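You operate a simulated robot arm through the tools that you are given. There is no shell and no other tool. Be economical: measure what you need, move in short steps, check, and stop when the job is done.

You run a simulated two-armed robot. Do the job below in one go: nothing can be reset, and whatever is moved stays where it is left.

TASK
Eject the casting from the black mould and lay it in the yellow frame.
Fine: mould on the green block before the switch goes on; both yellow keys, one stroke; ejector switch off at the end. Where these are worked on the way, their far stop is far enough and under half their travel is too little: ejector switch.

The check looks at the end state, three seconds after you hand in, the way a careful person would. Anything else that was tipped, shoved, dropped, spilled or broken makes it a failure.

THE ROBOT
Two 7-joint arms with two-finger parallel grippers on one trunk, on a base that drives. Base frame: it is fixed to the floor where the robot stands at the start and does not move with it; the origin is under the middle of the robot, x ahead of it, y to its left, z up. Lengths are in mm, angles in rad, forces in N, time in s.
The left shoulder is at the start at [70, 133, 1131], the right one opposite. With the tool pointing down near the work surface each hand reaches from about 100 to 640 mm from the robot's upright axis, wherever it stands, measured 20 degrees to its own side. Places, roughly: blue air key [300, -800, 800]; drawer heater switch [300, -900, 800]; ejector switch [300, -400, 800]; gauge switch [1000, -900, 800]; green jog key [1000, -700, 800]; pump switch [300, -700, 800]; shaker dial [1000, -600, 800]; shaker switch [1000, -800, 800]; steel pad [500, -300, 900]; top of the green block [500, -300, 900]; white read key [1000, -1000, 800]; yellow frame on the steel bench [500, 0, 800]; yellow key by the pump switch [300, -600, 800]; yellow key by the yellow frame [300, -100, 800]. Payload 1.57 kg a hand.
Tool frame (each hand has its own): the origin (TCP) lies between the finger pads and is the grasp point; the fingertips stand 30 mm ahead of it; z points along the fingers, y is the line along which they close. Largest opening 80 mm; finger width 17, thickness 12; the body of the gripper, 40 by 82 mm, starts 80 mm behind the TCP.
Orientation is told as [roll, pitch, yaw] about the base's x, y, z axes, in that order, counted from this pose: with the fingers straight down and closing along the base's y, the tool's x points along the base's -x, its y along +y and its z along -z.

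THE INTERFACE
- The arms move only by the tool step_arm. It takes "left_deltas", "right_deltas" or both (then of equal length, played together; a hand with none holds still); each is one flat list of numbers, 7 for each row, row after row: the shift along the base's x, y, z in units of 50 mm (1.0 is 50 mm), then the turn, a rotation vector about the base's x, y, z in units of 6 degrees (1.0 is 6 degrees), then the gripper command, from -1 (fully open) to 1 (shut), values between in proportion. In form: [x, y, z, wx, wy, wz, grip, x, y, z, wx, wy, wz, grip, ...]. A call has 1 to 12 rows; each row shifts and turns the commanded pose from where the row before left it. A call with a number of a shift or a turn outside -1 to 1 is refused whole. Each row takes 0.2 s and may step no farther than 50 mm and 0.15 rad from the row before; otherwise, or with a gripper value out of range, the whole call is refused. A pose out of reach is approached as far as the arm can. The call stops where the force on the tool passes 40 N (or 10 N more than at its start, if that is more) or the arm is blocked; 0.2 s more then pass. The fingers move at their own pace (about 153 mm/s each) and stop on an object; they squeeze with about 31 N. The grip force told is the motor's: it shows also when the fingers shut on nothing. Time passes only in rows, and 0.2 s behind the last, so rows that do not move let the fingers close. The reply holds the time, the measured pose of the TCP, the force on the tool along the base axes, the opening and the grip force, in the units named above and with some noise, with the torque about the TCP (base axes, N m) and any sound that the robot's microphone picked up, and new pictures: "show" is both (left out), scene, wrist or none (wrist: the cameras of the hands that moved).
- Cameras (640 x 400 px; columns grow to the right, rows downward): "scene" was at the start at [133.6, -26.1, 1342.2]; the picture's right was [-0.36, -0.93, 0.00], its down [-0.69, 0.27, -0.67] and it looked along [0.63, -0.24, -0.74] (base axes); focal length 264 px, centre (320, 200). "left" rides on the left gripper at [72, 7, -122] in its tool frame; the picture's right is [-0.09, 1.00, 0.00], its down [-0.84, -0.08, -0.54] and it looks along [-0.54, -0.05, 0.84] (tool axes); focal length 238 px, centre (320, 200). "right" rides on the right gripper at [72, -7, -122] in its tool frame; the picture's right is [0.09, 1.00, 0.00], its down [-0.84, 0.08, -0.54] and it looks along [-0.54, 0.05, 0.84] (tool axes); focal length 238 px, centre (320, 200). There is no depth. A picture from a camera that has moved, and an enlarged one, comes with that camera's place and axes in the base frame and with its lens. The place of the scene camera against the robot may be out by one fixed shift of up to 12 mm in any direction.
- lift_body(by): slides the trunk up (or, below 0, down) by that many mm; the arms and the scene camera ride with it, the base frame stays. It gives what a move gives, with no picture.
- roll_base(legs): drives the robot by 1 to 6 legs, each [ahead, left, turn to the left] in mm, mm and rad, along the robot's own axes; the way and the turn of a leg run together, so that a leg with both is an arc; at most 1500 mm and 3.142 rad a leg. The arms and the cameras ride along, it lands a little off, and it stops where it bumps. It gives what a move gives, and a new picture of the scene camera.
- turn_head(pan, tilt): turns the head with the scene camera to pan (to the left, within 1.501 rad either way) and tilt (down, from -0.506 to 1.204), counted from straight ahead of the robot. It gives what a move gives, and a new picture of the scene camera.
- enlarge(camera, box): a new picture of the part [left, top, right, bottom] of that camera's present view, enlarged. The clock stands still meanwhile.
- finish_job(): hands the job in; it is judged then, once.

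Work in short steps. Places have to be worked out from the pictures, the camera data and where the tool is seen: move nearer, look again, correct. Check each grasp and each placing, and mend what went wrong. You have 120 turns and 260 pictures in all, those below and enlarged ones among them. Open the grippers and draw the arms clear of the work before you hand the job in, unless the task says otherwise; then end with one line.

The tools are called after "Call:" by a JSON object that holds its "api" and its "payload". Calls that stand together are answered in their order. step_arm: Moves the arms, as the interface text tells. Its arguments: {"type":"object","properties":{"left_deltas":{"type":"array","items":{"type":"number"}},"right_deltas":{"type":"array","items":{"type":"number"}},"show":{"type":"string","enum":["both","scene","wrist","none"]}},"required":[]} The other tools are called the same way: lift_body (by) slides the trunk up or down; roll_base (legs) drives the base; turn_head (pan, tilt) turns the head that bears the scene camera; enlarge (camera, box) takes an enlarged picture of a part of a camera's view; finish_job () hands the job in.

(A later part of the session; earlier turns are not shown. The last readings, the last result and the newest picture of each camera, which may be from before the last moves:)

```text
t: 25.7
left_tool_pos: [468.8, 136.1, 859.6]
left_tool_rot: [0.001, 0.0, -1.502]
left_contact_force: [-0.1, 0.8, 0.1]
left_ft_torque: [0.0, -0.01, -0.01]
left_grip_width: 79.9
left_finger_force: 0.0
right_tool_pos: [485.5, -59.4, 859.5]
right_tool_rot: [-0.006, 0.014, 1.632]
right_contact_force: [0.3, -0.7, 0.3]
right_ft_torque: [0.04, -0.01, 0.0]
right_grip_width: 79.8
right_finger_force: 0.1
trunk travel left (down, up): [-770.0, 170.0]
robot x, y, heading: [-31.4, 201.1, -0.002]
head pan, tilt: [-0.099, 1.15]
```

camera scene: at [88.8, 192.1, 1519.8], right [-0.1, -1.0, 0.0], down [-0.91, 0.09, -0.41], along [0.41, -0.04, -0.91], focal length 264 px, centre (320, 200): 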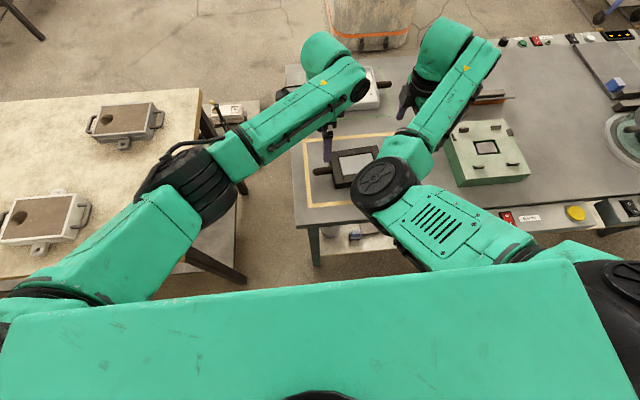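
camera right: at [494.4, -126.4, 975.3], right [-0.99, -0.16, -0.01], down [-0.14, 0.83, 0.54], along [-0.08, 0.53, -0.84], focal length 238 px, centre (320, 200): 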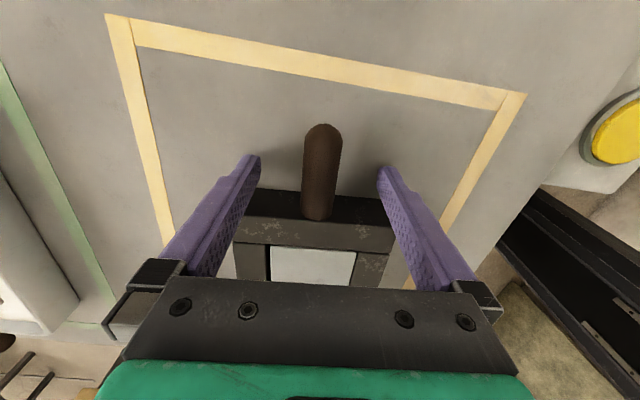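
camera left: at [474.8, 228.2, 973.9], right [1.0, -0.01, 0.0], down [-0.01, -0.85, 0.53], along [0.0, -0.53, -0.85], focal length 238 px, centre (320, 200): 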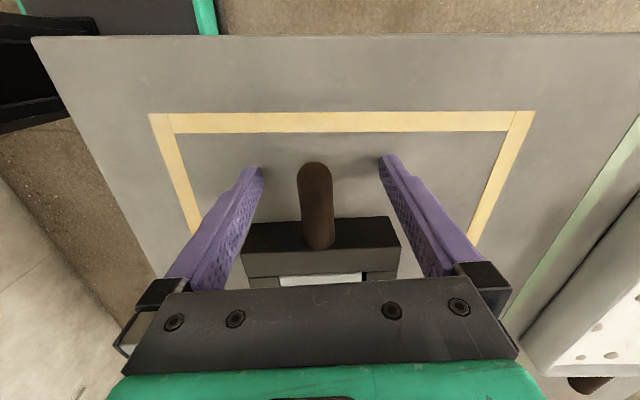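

Now stepping down gently in 4 mm rows to find the bench.

Call:
{"api": "step_arm", "payload": {"left_deltas": [0.05, 0.15, -0.08, 0, 0, 0, -1, 0, 0, -0.08, 0, 0, 0, -1, 0, 0, -0.08, 0, 0, 0, -1, 0, 0, -0.06, 0, 0, 0, -1], "right_deltas": [0, 0, -0.08, 0, 0, 0, -1, 0, 0, -0.08, 0, 0, 0, -1, 0, 0, -0.08, 0, 0, 0, -1, 0, 0, -0.06, 0, 0, 0, -1], "show": "wrist"}}

```text
t: 26.7
left_tool_pos: [467.6, 143.5, 850.6]
left_tool_rot: [0.014, -0.006, -1.506]
left_contact_force: [5.6, -4.4, 28.6]
left_ft_torque: [-0.07, 1.09, 0.24]
left_grip_width: 75.0
left_finger_force: 0.0
right_tool_pos: [481.1, -59.8, 851.0]
right_tool_rot: [-0.016, 0.016, 1.633]
right_contact_force: [3.9, -3.1, 31.5]
right_ft_torque: [0.05, 1.23, 0.34]
right_grip_width: 75.7
right_finger_force: 0.1
trunk travel left (down, up): [-770.0, 170.0]
robot x, y, heading: [-31.6, 200.5, 0.0]
head pan, tilt: [-0.099, 1.15]
camera right: at [490.0, -130.0, 973.4], right [-0.99, -0.15, -0.01], down [-0.14, 0.84, 0.53], along [-0.07, 0.52, -0.85], focal length 238 px, centre (320, 200)
camera left: at [468.5, 215.1, 972.3], right [1.0, -0.03, 0.01], down [-0.03, -0.84, 0.55], along [0.0, -0.55, -0.84], focal length 238 px, centre (320, 200)
```

right: 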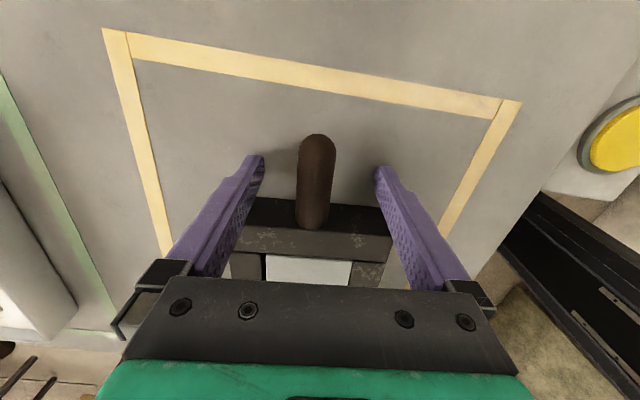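
left: 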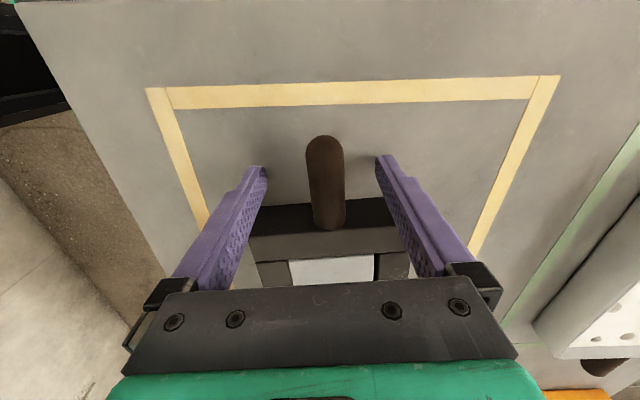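

Bench contact gives z≈820. I back up to TCP≈853 and close there.

Call:
{"api": "step_arm", "payload": {"left_deltas": [0.06, 0, 0.18, 0, 0, 0, -1, 0, 0, 0, 0, 0, 0, 1, 0, 0, 0, 0, 0, 0, 1, 0, 0, 0, 0, 0, 0, 1, 0, 0, 0, 0, 0, 0, 1], "right_deltas": [0.04, 0, 0.18, 0, 0, 0, -1, 0, 0, 0, 0, 0, 0, 1, 0, 0, 0, 0, 0, 0, 1, 0, 0, 0, 0, 0, 0, 1, 0, 0, 0, 0, 0, 0, 1], "show": "none"}}

Call:
{"api": "step_arm", "payload": {"left_deltas": [0, 0, 0.1, 0, 0, 0, 1, 0, 0, 0.1, 0, 0, 0, 1, 0, 0, 0.1, 0, 0, 0, 1, 0, 0, 0.1, 0, 0, 0, 1], "right_deltas": [0, 0, 0.1, 0, 0, 0, 1, 0, 0, 0.1, 0, 0, 0, 1, 0, 0, 0.1, 0, 0, 0, 1, 0, 0, 0.1, 0, 0, 0, 1], "show": "wrist"}}

```text
t: 27.9
left_tool_pos: [474.5, 145.9, 850.7]
left_tool_rot: [0.0, 0.001, -1.504]
left_contact_force: [-0.2, 7.7, 0.4]
left_ft_torque: [-0.64, -0.08, -0.13]
left_grip_width: 21.6
left_finger_force: 30.7
right_tool_pos: [486.9, -59.1, 851.6]
right_tool_rot: [-0.001, 0.011, 1.63]
right_contact_force: [0.7, -8.1, -3.5]
right_ft_torque: [-0.61, 0.02, 0.15]
right_grip_width: 21.6
right_finger_force: 31.1
trunk travel left (down, up): [-770.0, 170.0]
robot x, y, heading: [-29.0, 197.3, -0.001]
head pan, tilt: [-0.099, 1.15]
```

```text
t: 28.9
left_tool_pos: [475.0, 145.7, 870.9]
left_tool_rot: [-0.003, 0.003, -1.501]
left_contact_force: [-2.2, 17.8, -7.7]
left_ft_torque: [-0.27, 0.03, -0.13]
left_grip_width: 21.6
left_finger_force: 30.9
right_tool_pos: [487.9, -58.2, 872.8]
right_tool_rot: [-0.002, 0.01, 1.634]
right_contact_force: [3.4, -18.2, -4.9]
right_ft_torque: [0.62, -0.03, -0.08]
right_grip_width: 21.6
right_finger_force: 31.1
trunk travel left (down, up): [-770.0, 170.0]
robot x, y, heading: [-29.8, 198.5, 0.003]
head pan, tilt: [-0.099, 1.15]
camera right: at [498.3, -129.3, 994.8], right [-0.99, -0.16, 0.0], down [-0.13, 0.84, 0.53], along [-0.08, 0.53, -0.85], focal length 238 px, centre (320, 200)
camera left: at [477.2, 216.1, 993.3], right [1.0, -0.02, 0.0], down [-0.02, -0.84, 0.54], along [-0.02, -0.54, -0.84], focal length 238 px, centre (320, 200)
```

right: 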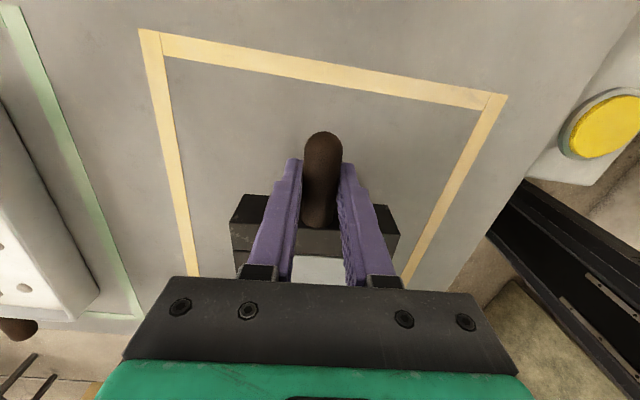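
left: 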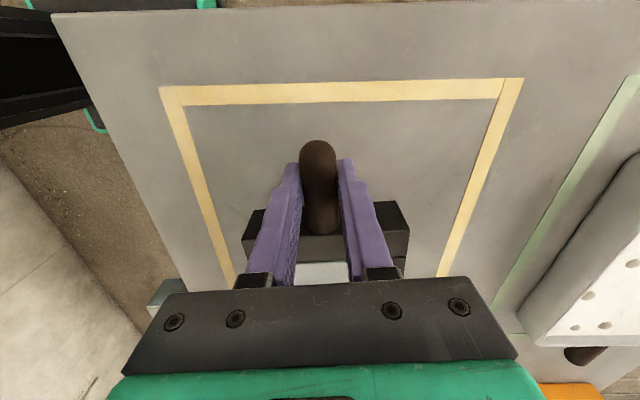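

The mould is up 20 mm on both hands with about 13 N total weight. I ease the inward squeeze slightly and keep lifting by 100 mm.

Call:
{"api": "step_arm", "payload": {"left_deltas": [0, 0.02, 0.1, 0, 0, 0, 1, 0, 0.02, 0.2, 0, 0, 0, 1, 0, 0, 0.2, 0, 0, 0, 1, 0, 0, 0.2, 0, 0, 0, 1, 0, 0, 0.2, 0, 0, 0, 1, 0, 0, 0.2, 0, 0, 0, 1, 0, 0, 0.2, 0, 0, 0, 1, 0, 0, 0.2, 0, 0, 0, 1, 0, 0, 0.2, 0, 0, 0, 1, 0, 0, 0.2, 0, 0, 0, 1, 0, 0, 0.1, 0, 0, 0, 1], "right_deltas": [0, -0.02, 0.1, 0, 0, 0, 1, 0, -0.02, 0.2, 0, 0, 0, 1, 0, 0, 0.2, 0, 0, 0, 1, 0, 0, 0.2, 0, 0, 0, 1, 0, 0, 0.2, 0, 0, 0, 1, 0, 0, 0.2, 0, 0, 0, 1, 0, 0, 0.2, 0, 0, 0, 1, 0, 0, 0.2, 0, 0, 0, 1, 0, 0, 0.2, 0, 0, 0, 1, 0, 0, 0.2, 0, 0, 0, 1, 0, 0, 0.1, 0, 0, 0, 1]}}

```text
t: 31.3
left_tool_pos: [474.9, 146.0, 972.9]
left_tool_rot: [-0.003, 0.003, -1.501]
left_contact_force: [-3.1, 29.6, -2.6]
left_ft_torque: [-0.19, 0.01, -0.12]
left_grip_width: 21.8
left_finger_force: 30.9
right_tool_pos: [488.3, -56.4, 971.4]
right_tool_rot: [-0.006, 0.006, 1.638]
right_contact_force: [2.7, -29.4, -8.4]
right_ft_torque: [-0.27, -0.07, -0.09]
right_grip_width: 21.9
right_finger_force: 30.7
trunk travel left (down, up): [-770.0, 170.0]
robot x, y, heading: [-32.2, 201.1, -0.002]
head pan, tilt: [-0.099, 1.15]
camera scene: at [91.1, 195.9, 1384.5], right [-0.1, -1.0, 0.0], down [-0.91, 0.09, -0.41], along [0.4, -0.04, -0.91], focal length 264 px, centre (320, 200)
camera right: at [499.4, -127.5, 1093.4], right [-0.99, -0.16, 0.0], down [-0.14, 0.83, 0.54], along [-0.08, 0.53, -0.84], focal length 238 px, centre (320, 200)
camera left: at [477.6, 217.3, 1094.4], right [1.0, -0.02, 0.0], down [-0.02, -0.84, 0.54], along [-0.02, -0.54, -0.84], focal length 238 px, centre (320, 200)
```

scene: 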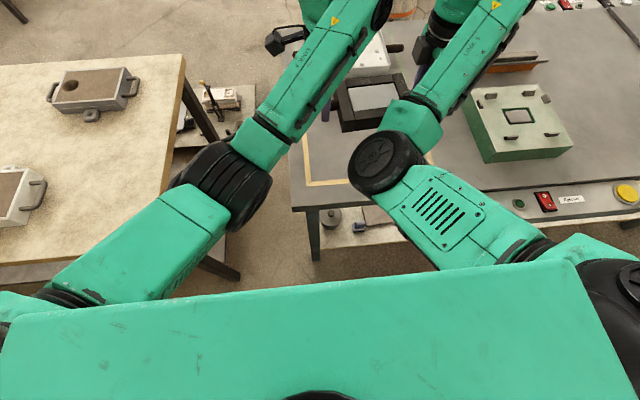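
right: 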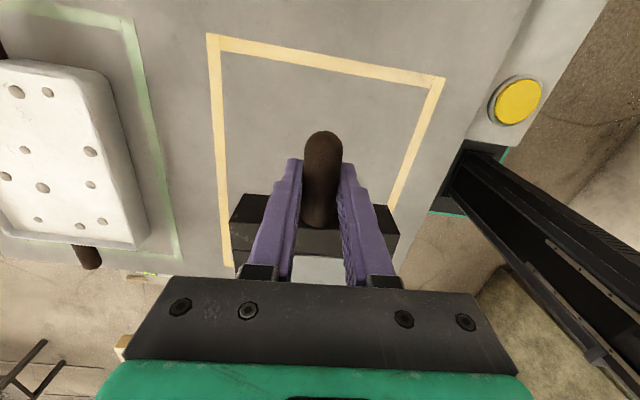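
left: 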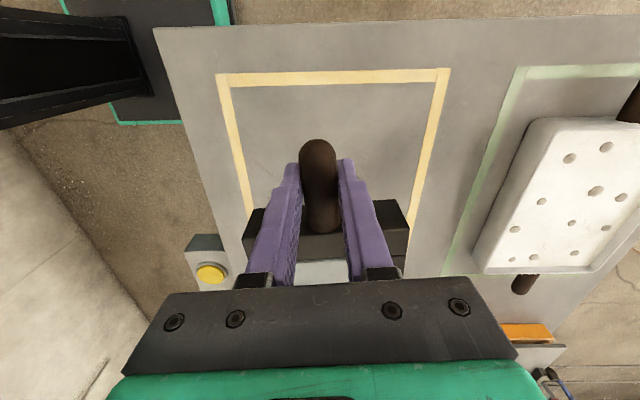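

Held well, but the inward squeeze rose to 29 N. I spread the hands a few millimetres to relieve it.

Call:
{"api": "step_arm", "payload": {"left_deltas": [0, 0.04, 0, 0, 0, 0, 1, 0, 0, 0, 0, 0, 0, 1], "right_deltas": [0, -0.06, 0, 0, 0, 0, 1, 0, 0, 0, 0, 0, 0, 1], "show": "none"}}

```text
t: 31.9
left_tool_pos: [475.5, 145.2, 972.3]
left_tool_rot: [-0.001, -0.001, -1.507]
left_contact_force: [-2.6, 6.8, -7.8]
left_ft_torque: [0.89, 0.08, -0.15]
left_grip_width: 21.7
left_finger_force: 30.3
right_tool_pos: [488.3, -56.1, 971.6]
right_tool_rot: [-0.003, 0.0, 1.646]
right_contact_force: [2.6, -6.9, -4.1]
right_ft_torque: [-0.64, -0.06, -0.32]
right_grip_width: 21.5
right_finger_force: 30.2
trunk travel left (down, up): [-770.0, 170.0]
robot x, y, heading: [-28.8, 201.7, -0.003]
head pan, tilt: [-0.099, 1.15]
```

Squeeze is down to 7 N. I now carry the mould by driving the base sideways to the right toward the green block (mould bottom ≈940, above the block).

Call:
{"api": "roll_base", "payload": {"legs": [[0, -180, 0]]}}

Call:
{"api": "roll_base", "payload": {"legs": [[0, -180, 0]]}}

Call:
{"api": "step_arm", "payload": {"left_deltas": [0, 0, 0, 0, 0, 0, 1], "right_deltas": [0, 0, 0, 0, 0, 0, 1], "show": "wrist"}}

```text
t: 33.4
left_tool_pos: [475.7, -34.4, 972.3]
left_tool_rot: [-0.001, -0.005, -1.507]
left_contact_force: [-1.0, -17.6, -7.4]
left_ft_torque: [-0.02, 0.08, -0.07]
left_grip_width: 21.5
left_finger_force: 31.2
right_tool_pos: [488.6, -236.0, 971.1]
right_tool_rot: [-0.002, 0.0, 1.645]
right_contact_force: [0.8, 17.8, -3.0]
right_ft_torque: [0.63, -0.03, -0.32]
right_grip_width: 21.3
right_finger_force: 31.3
trunk travel left (down, up): [-770.0, 170.0]
robot x, y, heading: [-29.4, 20.2, -0.006]
head pan, tilt: [-0.099, 1.15]
camera scene: at [91.0, 17.6, 1384.6], right [-0.1, -0.99, 0.0], down [-0.91, 0.09, -0.41], along [0.4, -0.04, -0.91], focal length 264 px, centre (320, 200)
```

scene: 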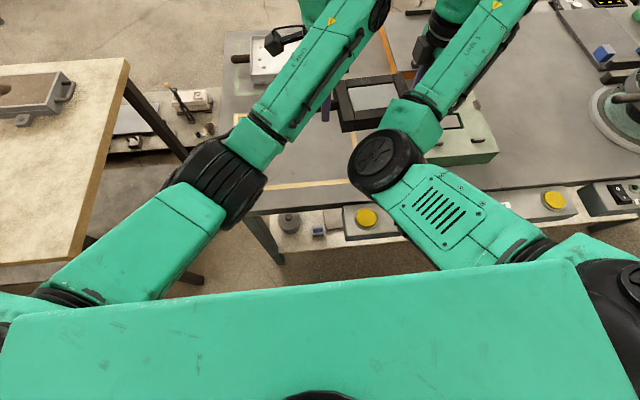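

```text
t: 34.9
left_tool_pos: [476.3, -214.2, 971.0]
left_tool_rot: [-0.002, -0.003, -1.505]
left_contact_force: [-2.4, 0.0, -5.4]
left_ft_torque: [-0.12, 0.04, -0.13]
left_grip_width: 21.4
left_finger_force: 30.6
right_tool_pos: [488.5, -416.8, 971.6]
right_tool_rot: [-0.002, 0.001, 1.645]
right_contact_force: [2.3, 1.8, -6.0]
right_ft_torque: [0.03, -0.03, -0.36]
right_grip_width: 21.7
right_finger_force: 31.5
trunk travel left (down, up): [-770.0, 170.0]
robot x, y, heading: [-27.9, -162.4, -0.003]
head pan, tilt: [-0.099, 1.15]
camera scene: at [90.8, -164.4, 1384.6], right [-0.1, -1.0, 0.0], down [-0.91, 0.09, -0.41], along [0.4, -0.04, -0.91], focal length 264 px, centre (320, 200)
```

scene: 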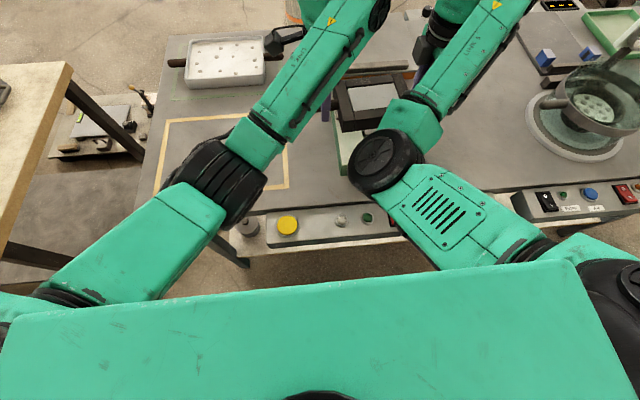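

```text
t: 35.3
left_tool_pos: [476.6, -215.5, 973.1]
left_tool_rot: [-0.003, -0.004, -1.504]
left_contact_force: [-2.2, -0.6, -5.8]
left_ft_torque: [-0.09, -0.05, -0.06]
left_grip_width: 21.5
left_finger_force: 30.8
right_tool_pos: [488.4, -416.7, 970.6]
right_tool_rot: [-0.001, 0.0, 1.646]
right_contact_force: [1.4, 2.1, -5.6]
right_ft_torque: [0.05, 0.05, -0.25]
right_grip_width: 21.7
right_finger_force: 30.9
trunk travel left (down, up): [-770.0, 170.0]
robot x, y, heading: [-26.2, -161.9, 0.001]
head pan, tilt: [-0.099, 1.15]
camera right: at [499.7, -489.7, 1092.3], right [-0.99, -0.17, 0.0], down [-0.14, 0.83, 0.54], along [-0.09, 0.53, -0.84], focal length 238 px, centre (320, 200)
camera left: at [477.5, -143.3, 1093.7], right [1.0, -0.03, 0.0], down [-0.02, -0.84, 0.54], along [-0.02, -0.54, -0.84], focal length 238 px, centre (320, 200)
```

right: 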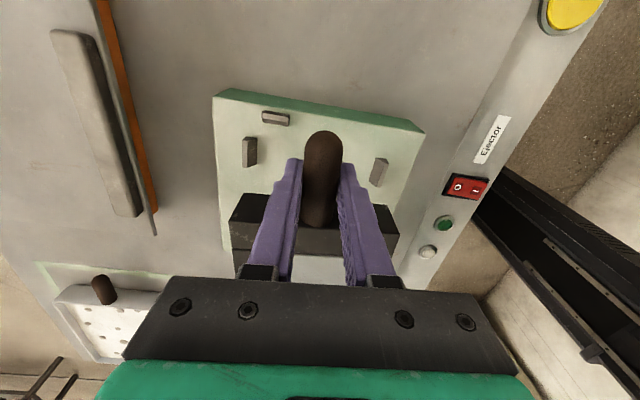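
left: 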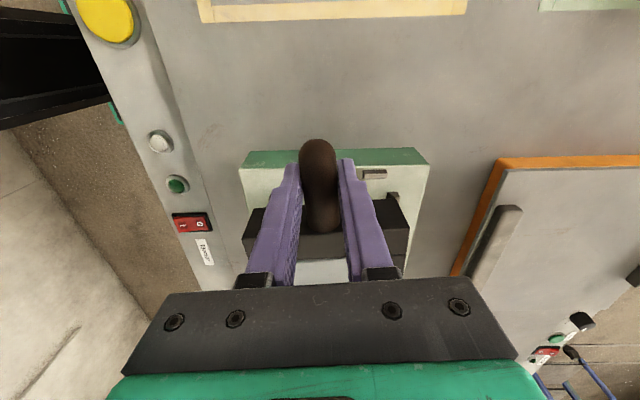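

Mould rides well. Triangulation puts the block's pad centre at about (489, -342), peg tops near z=872, block square to the axes; the mould centre is now near (482, -316), yaw 3.6°. I shift and turn it square above the block and look.

Call:
{"api": "step_arm", "payload": {"left_deltas": [0.0625, -0.1325, 0, 0, 0, -0.16, 1, 0.0625, -0.1325, 0, 0, 0, -0.16, 1, 0.0625, -0.1325, -0.2, 0, 0, -0.16, 1, 0.0625, -0.1325, -0.2, 0, 0, -0.16, 1, 0, 0, -0.2, 0, 0, 0, 1], "right_deltas": [0.0025, -0.134, 0, 0, 0, -0.17, 1, 0.0025, -0.134, 0, 0, 0, -0.17, 1, 0.0025, -0.134, -0.2, 0, 0, -0.17, 1, 0.0025, -0.134, -0.2, 0, 0, -0.17, 1, 0, 0, -0.2, 0, 0, 0, 1], "show": "wrist"}}

Call:
{"api": "enlarge", "payload": {"camera": "right", "box": [160, 60, 480, 290]}}

Call:
{"api": "enlarge", "payload": {"camera": "left", "box": [160, 60, 480, 290]}}

```text
t: 36.5
left_tool_pos: [488.0, -241.6, 942.1]
left_tool_rot: [-0.002, -0.002, -1.57]
left_contact_force: [1.0, -0.7, -8.0]
left_ft_torque: [0.09, 0.01, 0.15]
left_grip_width: 21.5
left_finger_force: 30.7
right_tool_pos: [489.0, -444.3, 941.4]
right_tool_rot: [-0.002, 0.001, 1.575]
right_contact_force: [-1.5, 0.8, -4.9]
right_ft_torque: [0.27, -0.04, 0.11]
right_grip_width: 21.3
right_finger_force: 31.4
trunk travel left (down, up): [-770.0, 170.0]
robot x, y, heading: [-27.9, -162.8, 0.002]
head pan, tilt: [-0.099, 1.15]
camera right: at [495.5, -517.2, 1062.0], right [-1.0, -0.1, 0.0], down [-0.08, 0.84, 0.54], along [-0.05, 0.54, -0.84], focal length 238 px, centre (320, 200)
camera left: at [495.2, -170.0, 1063.7], right [1.0, -0.09, 0.0], down [-0.08, -0.84, 0.54], along [-0.05, -0.54, -0.84], focal length 238 px, centre (320, 200)
```

right: 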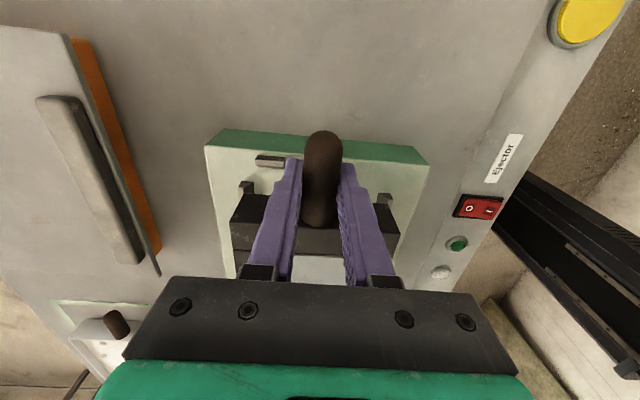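
left: 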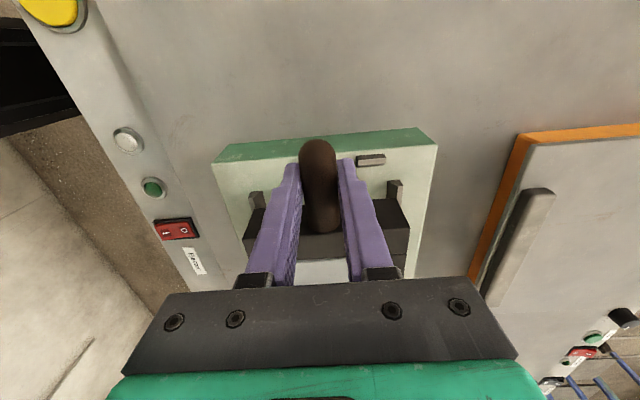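

```text
1.74 times, centred on (320, 175) of right
camera zoom: at [495.5, -517.2, 1062.0], right [-1.0, -0.1, 0.0], down [-0.08, 0.84, 0.54], along [-0.05, 0.54, -0.84], focal length 414 px, centre (320, 244)
```

zoom: 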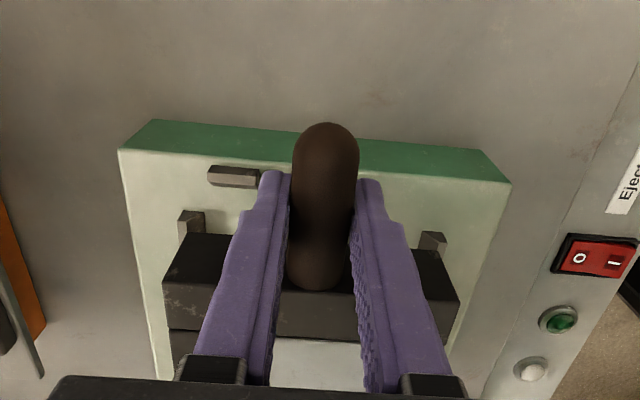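

```text
1.74 times, centred on (320, 175) of left
camera zoom: at [495.2, -170.0, 1063.7], right [1.0, -0.09, 0.0], down [-0.08, -0.84, 0.54], along [-0.05, -0.54, -0.84], focal length 414 px, centre (320, 244)
```

zoom: 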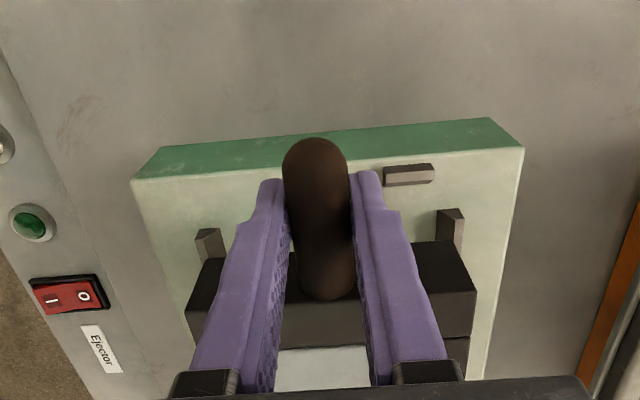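

The mould is square to within about 1°; relative to the pegs it needs ≈+2.5 mm in y and the left end −3 mm in x. I correct and lower to just above the peg tops.

Call:
{"api": "step_arm", "payload": {"left_deltas": [-0.06, 0.05, 0, 0, 0, 0.13, 1, 0, 0, -0.25, 0, 0, 0, 1, 0, 0, -0.25, 0, 0, 0, 1, 0, 0, -0.2, 0, 0, 0, 1, 0, 0, 0, 0, 0, 0, 1], "right_deltas": [0, 0.05, 0, 0, 0, 0.13, 1, 0, 0, -0.25, 0, 0, 0, 1, 0, 0, -0.25, 0, 0, 0, 1, 0, 0, -0.2, 0, 0, 0, 1, 0, 0, 0, 0, 0, 0, 1], "show": "none"}}

Call:
{"api": "enlarge", "payload": {"camera": "right", "box": [160, 90, 480, 290]}}

Call:
{"api": "enlarge", "payload": {"camera": "left", "box": [160, 90, 480, 290]}}

```text
t: 37.7
left_tool_pos: [487.8, -238.2, 908.2]
left_tool_rot: [0.004, -0.002, -1.553]
left_contact_force: [-3.4, -15.8, -4.6]
left_ft_torque: [-0.88, 0.15, -0.23]
left_grip_width: 21.7
left_finger_force: 31.2
right_tool_pos: [489.0, -441.4, 905.7]
right_tool_rot: [-0.001, -0.004, 1.59]
right_contact_force: [2.8, 16.1, -7.4]
right_ft_torque: [0.6, -0.14, -0.38]
right_grip_width: 21.6
right_finger_force: 30.8
trunk travel left (down, up): [-770.0, 170.0]
robot x, y, heading: [-29.3, -160.9, 0.001]
head pan, tilt: [-0.099, 1.15]
```

```text
2.00 times, centred on (320, 190) of right
camera zoom: at [496.3, -513.8, 1026.3], right [-0.99, -0.11, 0.0], down [-0.09, 0.83, 0.55], along [-0.06, 0.54, -0.84], focal length 477 px, centre (320, 220)
```

zoom: 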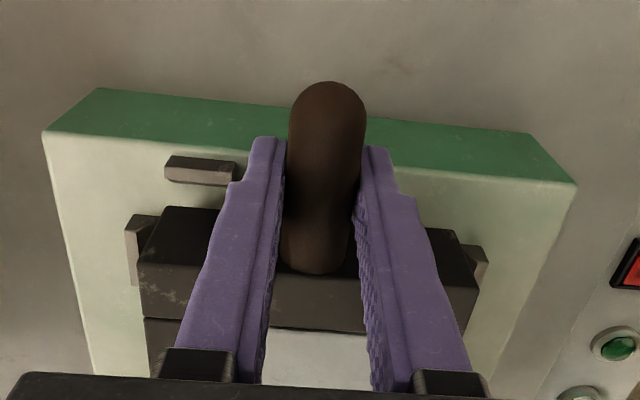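

```text
2.00 times, centred on (320, 190) of left
camera zoom: at [492.4, -165.7, 1029.5], right [1.0, -0.07, 0.0], down [-0.06, -0.84, 0.54], along [-0.04, -0.54, -0.84], focal length 477 px, centre (320, 220)
```

zoom: 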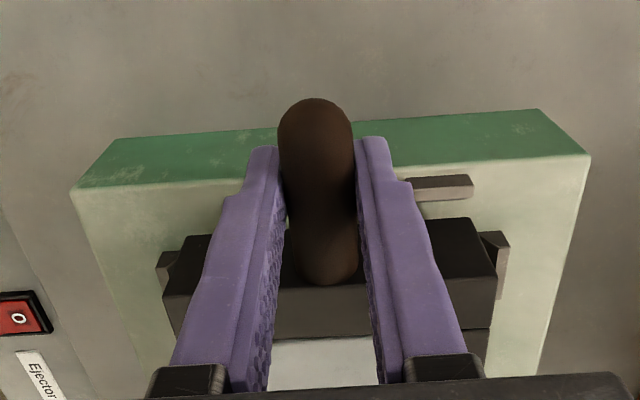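

Everything is centred within about 1 mm. I ease the outward pull and lower in 4 mm steps until the mould seats.

Call:
{"api": "step_arm", "payload": {"left_deltas": [0, -0.03, -0.06, 0, 0, 0, 1, 0, 0, -0.08, 0, 0, 0, 1, 0, 0, -0.08, 0, 0, 0, 1, 0, 0, -0.08, 0, 0, 0, 1], "right_deltas": [0, 0.03, -0.03, 0, 0, 0, 1, 0, 0, -0.08, 0, 0, 0, 1, 0, 0, -0.08, 0, 0, 0, 1, 0, 0, -0.08, 0, 0, 0, 1], "show": "wrist"}}

```text
t: 38.7
left_tool_pos: [487.0, -234.1, 900.2]
left_tool_rot: [0.017, -0.003, -1.55]
left_contact_force: [6.0, -24.4, 20.7]
left_ft_torque: [-0.26, -0.07, -0.55]
left_grip_width: 21.7
left_finger_force: 30.8
right_tool_pos: [488.1, -439.5, 900.5]
right_tool_rot: [-0.019, 0.006, 1.589]
right_contact_force: [13.3, 17.3, 30.1]
right_ft_torque: [0.24, -0.02, -0.34]
right_grip_width: 21.7
right_finger_force: 30.9
trunk travel left (down, up): [-770.0, 170.0]
robot x, y, heading: [-29.2, -162.8, 0.002]
head pan, tilt: [-0.099, 1.15]
camera right: at [493.4, -512.3, 1022.0], right [-0.99, -0.11, -0.02], down [-0.1, 0.84, 0.54], along [-0.04, 0.54, -0.84], focal length 238 px, centre (320, 200)
camera left: at [490.5, -163.1, 1021.9], right [1.0, -0.07, 0.02], down [-0.07, -0.84, 0.54], along [-0.02, -0.54, -0.84], focal length 238 px, centre (320, 200)
```

right: 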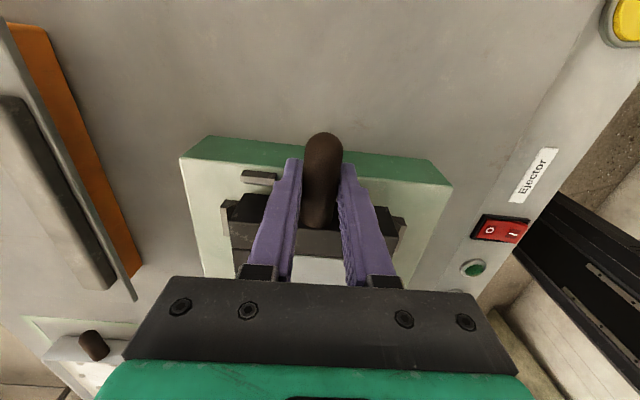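
left: 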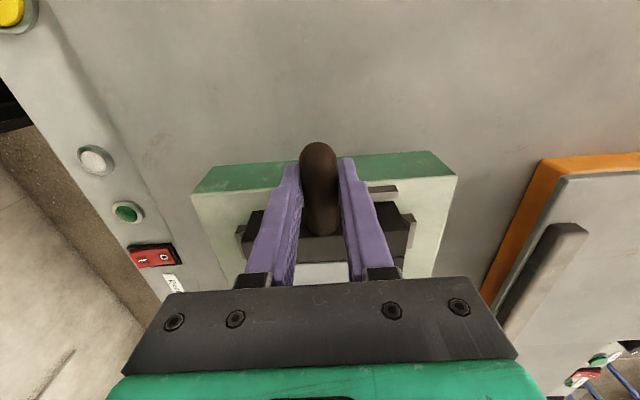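

Contact at TCP 900 on both sides, about 9 mm above where I expect the block top (≈860). I check whether the mould is sitting on the pegs.

Call:
{"api": "enlarge", "payload": {"camera": "right", "box": [180, 130, 460, 300]}}

Call:
{"api": "enlarge", "payload": {"camera": "left", "box": [180, 130, 460, 300]}}

```text
2.29 times, centred on (320, 215) of right
camera zoom: at [493.4, -512.3, 1022.0], right [-0.99, -0.11, -0.02], down [-0.1, 0.84, 0.54], along [-0.04, 0.54, -0.84], focal length 545 px, centre (320, 166)
```

zoom: 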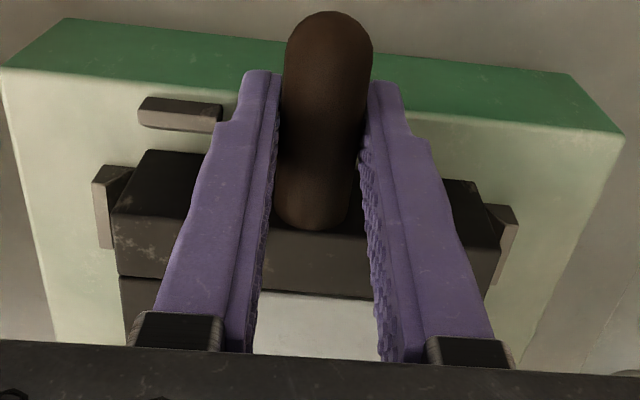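

```text
2.29 times, centred on (320, 215) of left
camera zoom: at [490.5, -163.1, 1021.9], right [1.0, -0.07, 0.02], down [-0.07, -0.84, 0.54], along [-0.02, -0.54, -0.84], focal length 545 px, centre (320, 166)
```

zoom: 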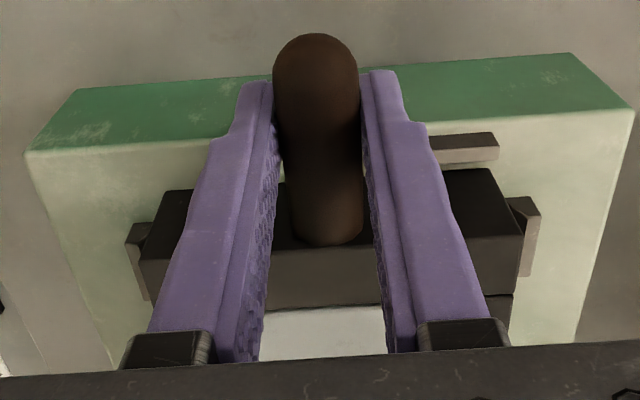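

The mould body appears to lie between all the pegs. I turn the head toward the block to see whether any gap remains under the mould's near edge.

Call:
{"api": "turn_head", "payload": {"pan": -0.35, "tilt": 0.85}}

Call:
{"api": "enlarge", "payload": {"camera": "scene", "box": [200, 100, 440, 250]}}

```text
t: 39.5
left_tool_pos: [485.1, -233.8, 898.4]
left_tool_rot: [0.018, 0.0, -1.55]
left_contact_force: [11.7, -15.9, 27.6]
left_ft_torque: [-0.1, -0.14, -0.41]
left_grip_width: 21.8
left_finger_force: 31.0
right_tool_pos: [488.6, -440.4, 900.7]
right_tool_rot: [-0.019, 0.003, 1.588]
right_contact_force: [17.4, 5.3, 40.3]
right_ft_torque: [0.28, 0.11, -0.18]
right_grip_width: 21.5
right_finger_force: 31.1
trunk travel left (down, up): [-770.0, 170.0]
robot x, y, heading: [-32.5, -164.1, -0.001]
head pan, tilt: [-0.351, 0.85]
camera scene: at [98.4, -184.9, 1406.4], right [-0.34, -0.94, 0.0], down [-0.7, 0.26, -0.66], along [0.62, -0.23, -0.75], focal length 264 px, centre (320, 200)
```

scene: 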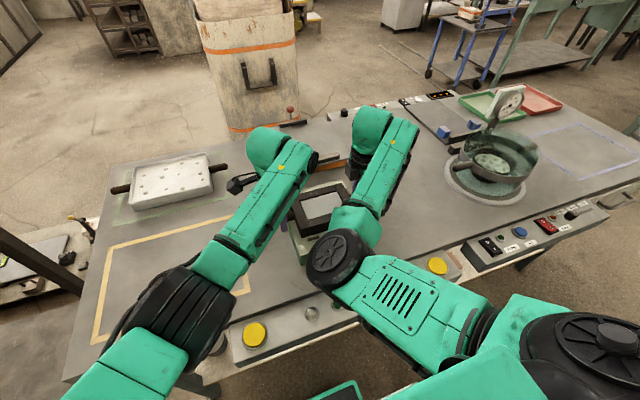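

```text
2.67 times, centred on (320, 175) of scene
camera zoom: at [98.4, -184.9, 1406.4], right [-0.34, -0.94, 0.0], down [-0.7, 0.26, -0.66], along [0.62, -0.23, -0.75], focal length 704 px, centre (320, 267)
```

zoom: 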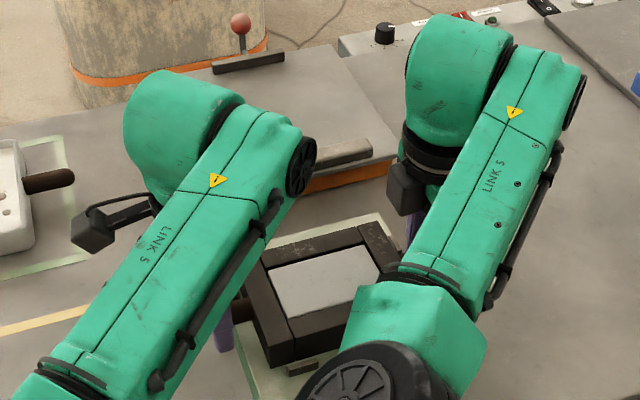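

Call:
{"api": "enlarge", "payload": {"camera": "scene", "box": [280, 190, 340, 245]}}

```text
7.27 times, centred on (310, 218) of scene
camera zoom: at [98.4, -184.9, 1406.4], right [-0.34, -0.94, 0.0], down [-0.7, 0.26, -0.66], along [0.62, -0.23, -0.75], focal length 1920 px, centre (393, 73)
```

zoom: 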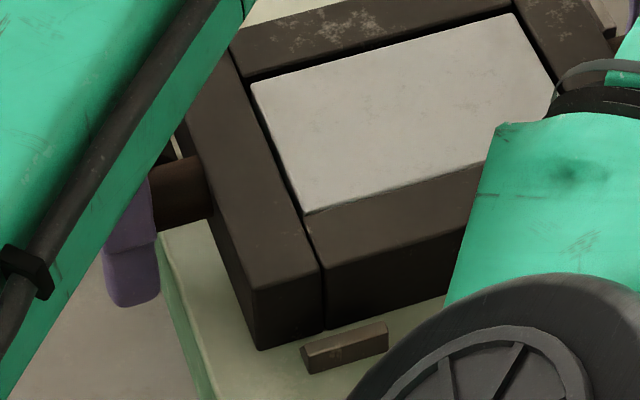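

The mould's near edge lies on the block, behind the near peg: it is seated. I relax the downward push and open both grippers.

Call:
{"api": "step_arm", "payload": {"left_deltas": [0, 0, 0.1, 0, 0, 0, 1, 0, 0, 0, 0, 0, 0, 1], "right_deltas": [0, 0, 0.12, 0, 0, 0, 1, 0, 0, 0, 0, 0, 0, 1], "show": "none"}}

Call:
{"api": "step_arm", "payload": {"left_deltas": [0, 0, 0, 0, 0, 0, -1, 0, 0, 0, 0, 0, 0, -1, 0, 0, 0, 0, 0, 0, -1], "right_deltas": [0, 0, 0, 0, 0, 0, -1, 0, 0, 0, 0, 0, 0, -1, 0, 0, 0, 0, 0, 0, -1], "show": "wrist"}}

```text
t: 40.1
left_tool_pos: [486.4, -232.7, 898.2]
left_tool_rot: [0.003, 0.005, -1.548]
left_contact_force: [1.4, -8.1, 17.6]
left_ft_torque: [0.42, -0.09, -0.67]
left_grip_width: 21.6
left_finger_force: 31.0
right_tool_pos: [487.1, -440.3, 900.6]
right_tool_rot: [-0.006, -0.001, 1.587]
right_contact_force: [15.8, 4.8, 15.2]
right_ft_torque: [-0.2, -0.22, -0.5]
right_grip_width: 21.7
right_finger_force: 30.5
trunk travel left (down, up): [-770.0, 170.0]
robot x, y, heading: [-28.8, -162.6, 0.001]
head pan, tilt: [-0.351, 0.85]
```

```text
t: 40.5
left_tool_pos: [481.7, -230.2, 898.6]
left_tool_rot: [0.006, 0.01, -1.539]
left_contact_force: [0.1, -0.1, 0.2]
left_ft_torque: [0.05, -0.01, -0.01]
left_grip_width: 80.1
left_finger_force: 0.0
right_tool_pos: [475.1, -441.1, 900.8]
right_tool_rot: [0.008, -0.006, 1.583]
right_contact_force: [-20.2, 8.3, -1.0]
right_ft_torque: [0.07, 0.5, 0.45]
right_grip_width: 63.9
right_finger_force: 0.1
trunk travel left (down, up): [-770.0, 170.0]
robot x, y, heading: [-31.8, -160.8, -0.003]
head pan, tilt: [-0.351, 0.85]
stopped in row 1 (right hand): the force on the tool passed its limit (the readings are from after the stop); the commanded pose is now the measured one
camera right: at [483.7, -513.5, 1021.1], right [-0.99, -0.11, 0.01], down [-0.08, 0.83, 0.55], along [-0.07, 0.54, -0.84], focal length 238 px, centre (320, 200)
camera left: at [484.6, -159.1, 1021.3], right [1.0, -0.06, 0.0], down [-0.05, -0.84, 0.53], along [-0.03, -0.53, -0.84], focal length 238 px, centre (320, 200)
```

right: 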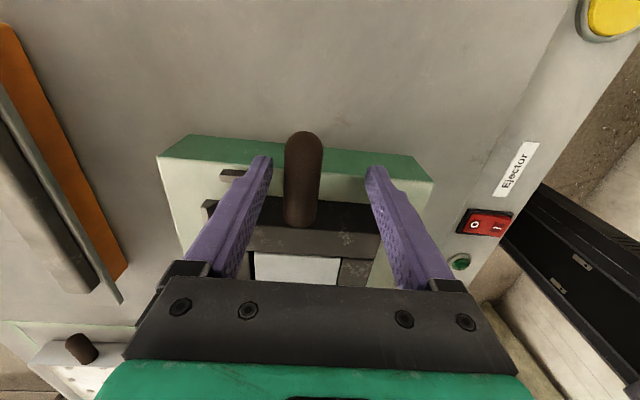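
left: 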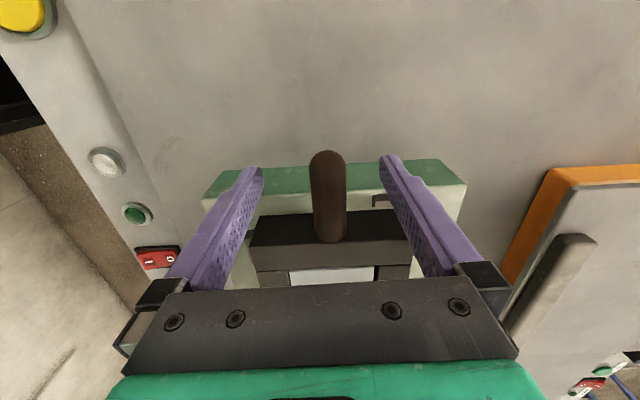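

The right far finger opened against the side peg. I raise both hands clear.

Call:
{"api": "step_arm", "payload": {"left_deltas": [0, 0, 0.4, 0, 0, 0, -1, 0, 0, 0.6, 0, 0, 0, -1, 0, 0, 0.8, 0, 0, 0, -1, 0, 0, 0.8, 0, 0, 0, -1], "right_deltas": [0, 0, 0.4, 0, 0, 0, -1, 0, 0, 0.6, 0, 0, 0, -1, 0, 0, 0.8, 0, 0, 0, -1, 0, 0, 0.8, 0, 0, 0, -1], "show": "wrist"}}

Call:
{"api": "enlarge", "payload": {"camera": "right", "box": [180, 60, 460, 290]}}

Call:
{"api": "enlarge", "payload": {"camera": "left", "box": [180, 60, 460, 290]}}

```text
t: 41.5
left_tool_pos: [485.3, -232.2, 1025.9]
left_tool_rot: [-0.004, 0.006, -1.545]
left_contact_force: [0.3, -0.1, 0.0]
left_ft_torque: [0.01, -0.02, 0.01]
left_grip_width: 80.1
left_finger_force: 0.1
right_tool_pos: [488.3, -445.9, 1029.5]
right_tool_rot: [0.006, -0.002, 1.586]
right_contact_force: [0.5, 0.2, -0.2]
right_ft_torque: [0.0, 0.0, 0.03]
right_grip_width: 80.0
right_finger_force: 0.1
right hand out of reach, approached as far as the arm can: row 4
trunk travel left (down, up): [-770.0, 170.0]
robot x, y, heading: [-29.8, -161.8, 0.003]
head pan, tilt: [-0.351, 0.85]
camera right: at [496.4, -517.9, 1149.8], right [-0.99, -0.11, 0.01], down [-0.08, 0.84, 0.54], along [-0.06, 0.54, -0.84], focal length 238 px, centre (320, 200)
camera left: at [490.6, -161.8, 1148.9], right [1.0, -0.07, -0.01], down [-0.05, -0.84, 0.54], along [-0.04, -0.54, -0.84], focal length 238 px, centre (320, 200)
```

right: 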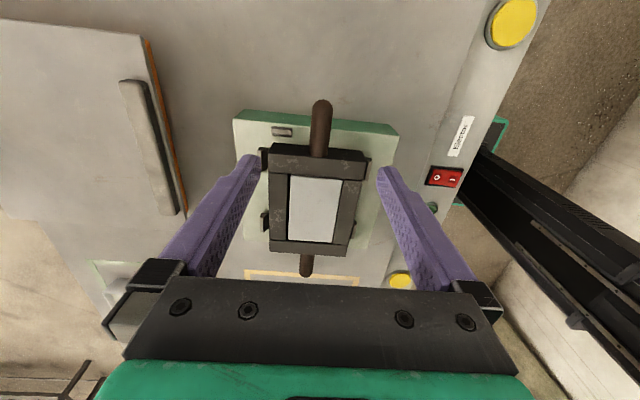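
left: 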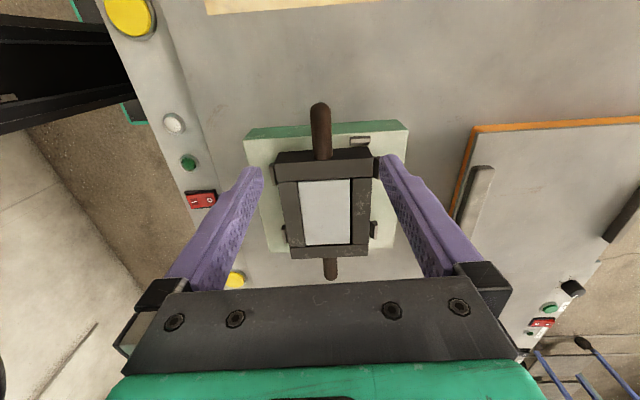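

```text
1.74 times, centred on (320, 175) of right
camera zoom: at [496.4, -517.9, 1149.8], right [-0.99, -0.11, 0.01], down [-0.08, 0.84, 0.54], along [-0.06, 0.54, -0.84], focal length 414 px, centre (320, 244)
```

zoom: 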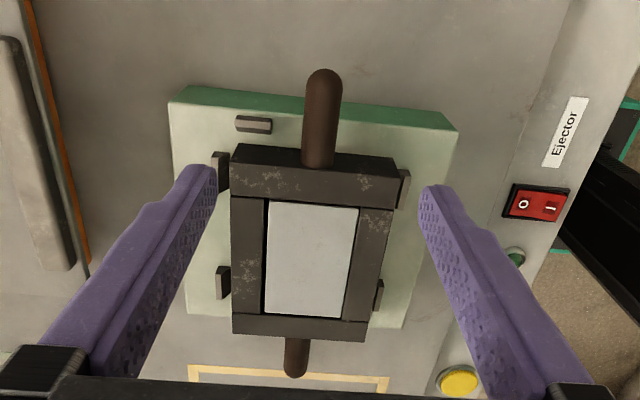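

```text
1.74 times, centred on (320, 175) of left
camera zoom: at [490.6, -161.8, 1148.9], right [1.0, -0.07, -0.01], down [-0.05, -0.84, 0.54], along [-0.04, -0.54, -0.84], focal length 414 px, centre (320, 244)
```

zoom: 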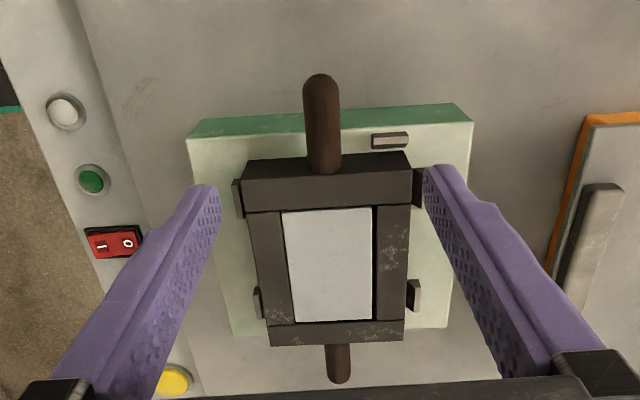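

The mould is seated between the pegs. The switch is at ≈(277, -364, 812) with the I end toward the robot (x≈264); the keys are at ≈(277, -113) and (280, -565). I drive to a station centred between the keys.

Call:
{"api": "roll_base", "payload": {"legs": [[-30, -138, 0]]}}

Call:
{"api": "turn_head", "payload": {"pan": 0, "tilt": 1.0}}

```text
t: 42.8
left_tool_pos: [457.0, -367.7, 1025.8]
left_tool_rot: [-0.004, 0.006, -1.541]
left_contact_force: [0.0, 0.6, -0.1]
left_ft_torque: [-0.01, -0.02, -0.02]
left_grip_width: 80.2
left_finger_force: 0.1
right_tool_pos: [459.4, -579.8, 1028.0]
right_tool_rot: [0.008, 0.0, 1.585]
right_contact_force: [0.2, 0.2, -0.4]
right_ft_torque: [-0.02, 0.03, -0.02]
right_grip_width: 79.9
right_finger_force: 0.0
trunk travel left (down, up): [-770.0, 170.0]
robot x, y, heading: [-59.0, -300.5, 0.002]
head pan, tilt: [-0.351, 0.85]
camera scene: at [73.3, -321.7, 1405.6], right [-0.34, -0.94, 0.0], down [-0.71, 0.26, -0.66], along [0.62, -0.23, -0.75], focal length 264 px, centre (320, 200)
```

scene: 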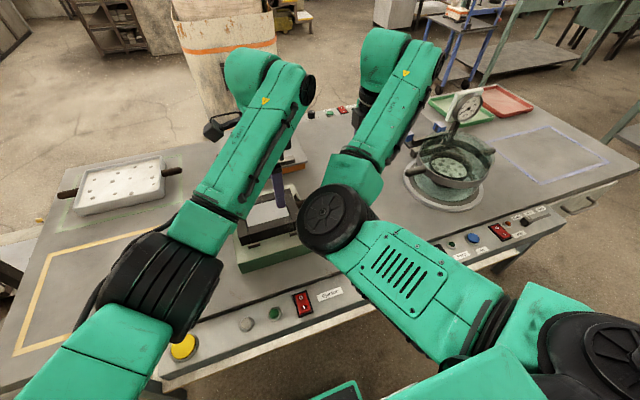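

```text
t: 43.6
left_tool_pos: [456.6, -370.0, 1025.4]
left_tool_rot: [-0.003, 0.006, -1.54]
left_contact_force: [0.4, -0.7, -0.1]
left_ft_torque: [-0.01, 0.04, 0.01]
left_grip_width: 79.9
left_finger_force: 0.0
right_tool_pos: [459.5, -582.2, 1027.7]
right_tool_rot: [0.008, -0.003, 1.586]
right_contact_force: [-0.2, -0.1, -0.1]
right_ft_torque: [0.0, 0.0, 0.0]
right_grip_width: 80.3
right_finger_force: 0.0
trunk travel left (down, up): [-770.0, 170.0]
robot x, y, heading: [-61.0, -301.3, 0.002]
head pan, tilt: [0.0, 1.0]
camera scene: at [69.0, -297.5, 1394.5], right [0.0, -1.0, 0.0], down [-0.84, 0.0, -0.54], along [0.54, 0.0, -0.84], focal length 264 px, centre (320, 200)
```

scene: 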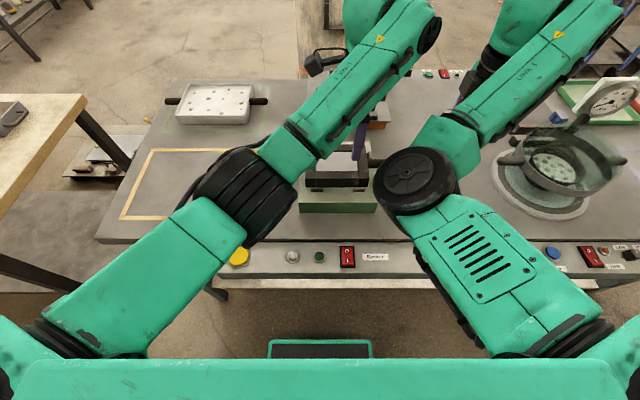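

I bring the left hand, fingers closed, above the switch's I end.

Call:
{"api": "step_arm", "payload": {"left_deltas": [-0.8, 0.03, 0, 0, 0, 0, 1, -0.8, 0.03, 0, 0, 0, 0, 1, -0.75, 0.03, -0.4, 0, 0, 0, 1, -0.75, 0, -0.6, 0, 0, -0.15, 1, -0.76, 0, -0.5, 0, 0, -0.15, 1]}}

```text
t: 45.0
left_tool_pos: [299.2, -357.4, 968.2]
left_tool_rot: [0.015, -0.04, -1.455]
left_contact_force: [0.2, 0.1, -0.1]
left_ft_torque: [-0.04, -0.03, 0.01]
left_grip_width: 0.2
left_finger_force: 20.5
right_tool_pos: [458.1, -582.3, 1025.0]
right_tool_rot: [0.014, -0.002, 1.587]
right_contact_force: [0.5, -0.3, 0.6]
right_ft_torque: [0.02, 0.01, -0.01]
right_grip_width: 79.9
right_finger_force: 0.0
trunk travel left (down, up): [-770.0, 170.0]
robot x, y, heading: [-57.5, -293.1, 0.002]
head pan, tilt: [0.0, 1.0]
stopped in row 5 (left hand): the arm was blocked; the commanded pose is now the measured one
camera scene: at [69.1, -297.4, 1394.5], right [0.0, -1.0, 0.0], down [-0.84, 0.0, -0.54], along [0.54, 0.0, -0.84], focal length 264 px, centre (320, 200)
camera left: at [294.8, -281.4, 1087.5], right [1.0, 0.02, 0.02], down [0.01, -0.82, 0.57], along [0.03, -0.57, -0.82], focal length 238 px, centre (320, 200)
```

scene: 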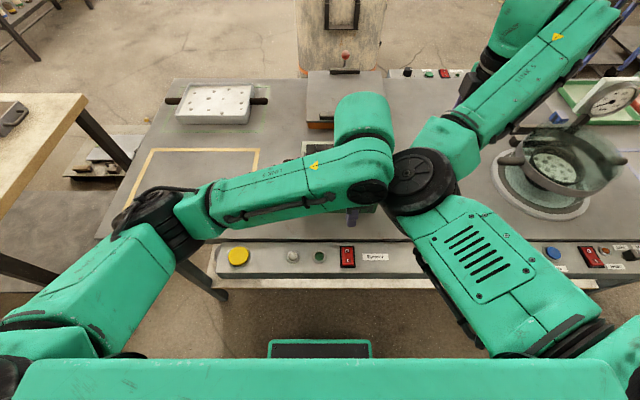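
left: 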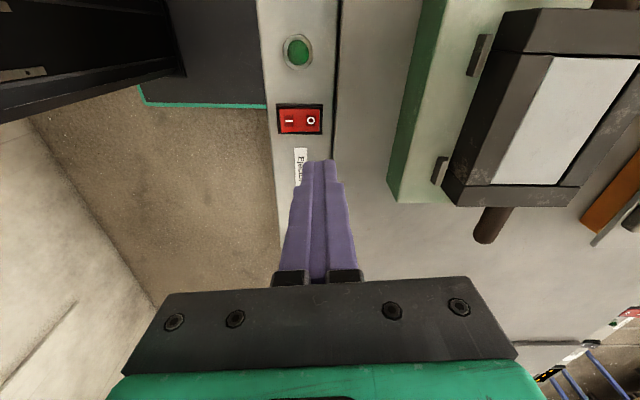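

The left wrist met the right elbow. I back the left off a little and move the right hand outward so its elbow swings away.

Call:
{"api": "step_arm", "payload": {"left_deltas": [0.2, 0.6, 0, 0, 0, 0, 1, 0, 0.6, 0, 0, 0, 0, 1, 0, 0, 0, 0, 0, 0, 1, 0, 0, 0, 0, 0, 0, 1], "right_deltas": [0, 0, 0, 0, 0, 0, 1, 0, -0.7, 0, 0, 0, 0, 1, -0.2, -0.7, 0, 0, 0, 0, 1, -0.2, -0.7, 0, 0, 0, 0, 1], "show": "scene"}}

```text
t: 46.0
left_tool_pos: [306.4, -297.8, 968.0]
left_tool_rot: [0.014, -0.042, -1.458]
left_contact_force: [0.0, -0.1, 0.1]
left_ft_torque: [0.03, 0.0, -0.01]
left_grip_width: 0.0
left_finger_force: 21.2
right_tool_pos: [437.8, -688.6, 1024.1]
right_tool_rot: [0.013, -0.004, 1.588]
right_contact_force: [-0.6, -0.6, -0.2]
right_ft_torque: [0.02, -0.02, -0.03]
right_grip_width: 0.0
right_finger_force: 21.0
trunk travel left (down, up): [-770.0, 170.0]
robot x, y, heading: [-60.4, -304.9, 0.007]
head pan, tilt: [0.0, 1.0]
camera scene: at [68.9, -298.0, 1394.5], right [0.0, -1.0, 0.0], down [-0.84, 0.0, -0.54], along [0.54, 0.0, -0.84], focal length 264 px, centre (320, 200)
```

scene: 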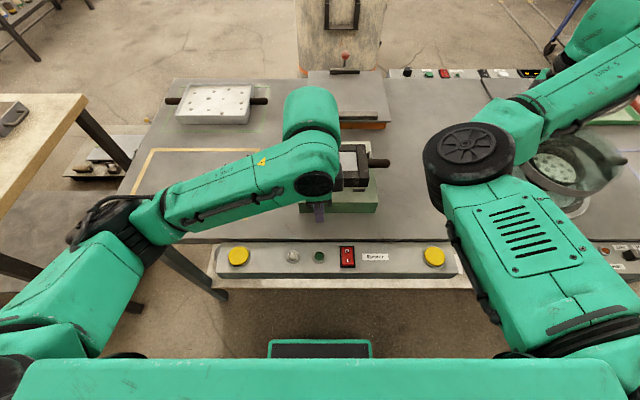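

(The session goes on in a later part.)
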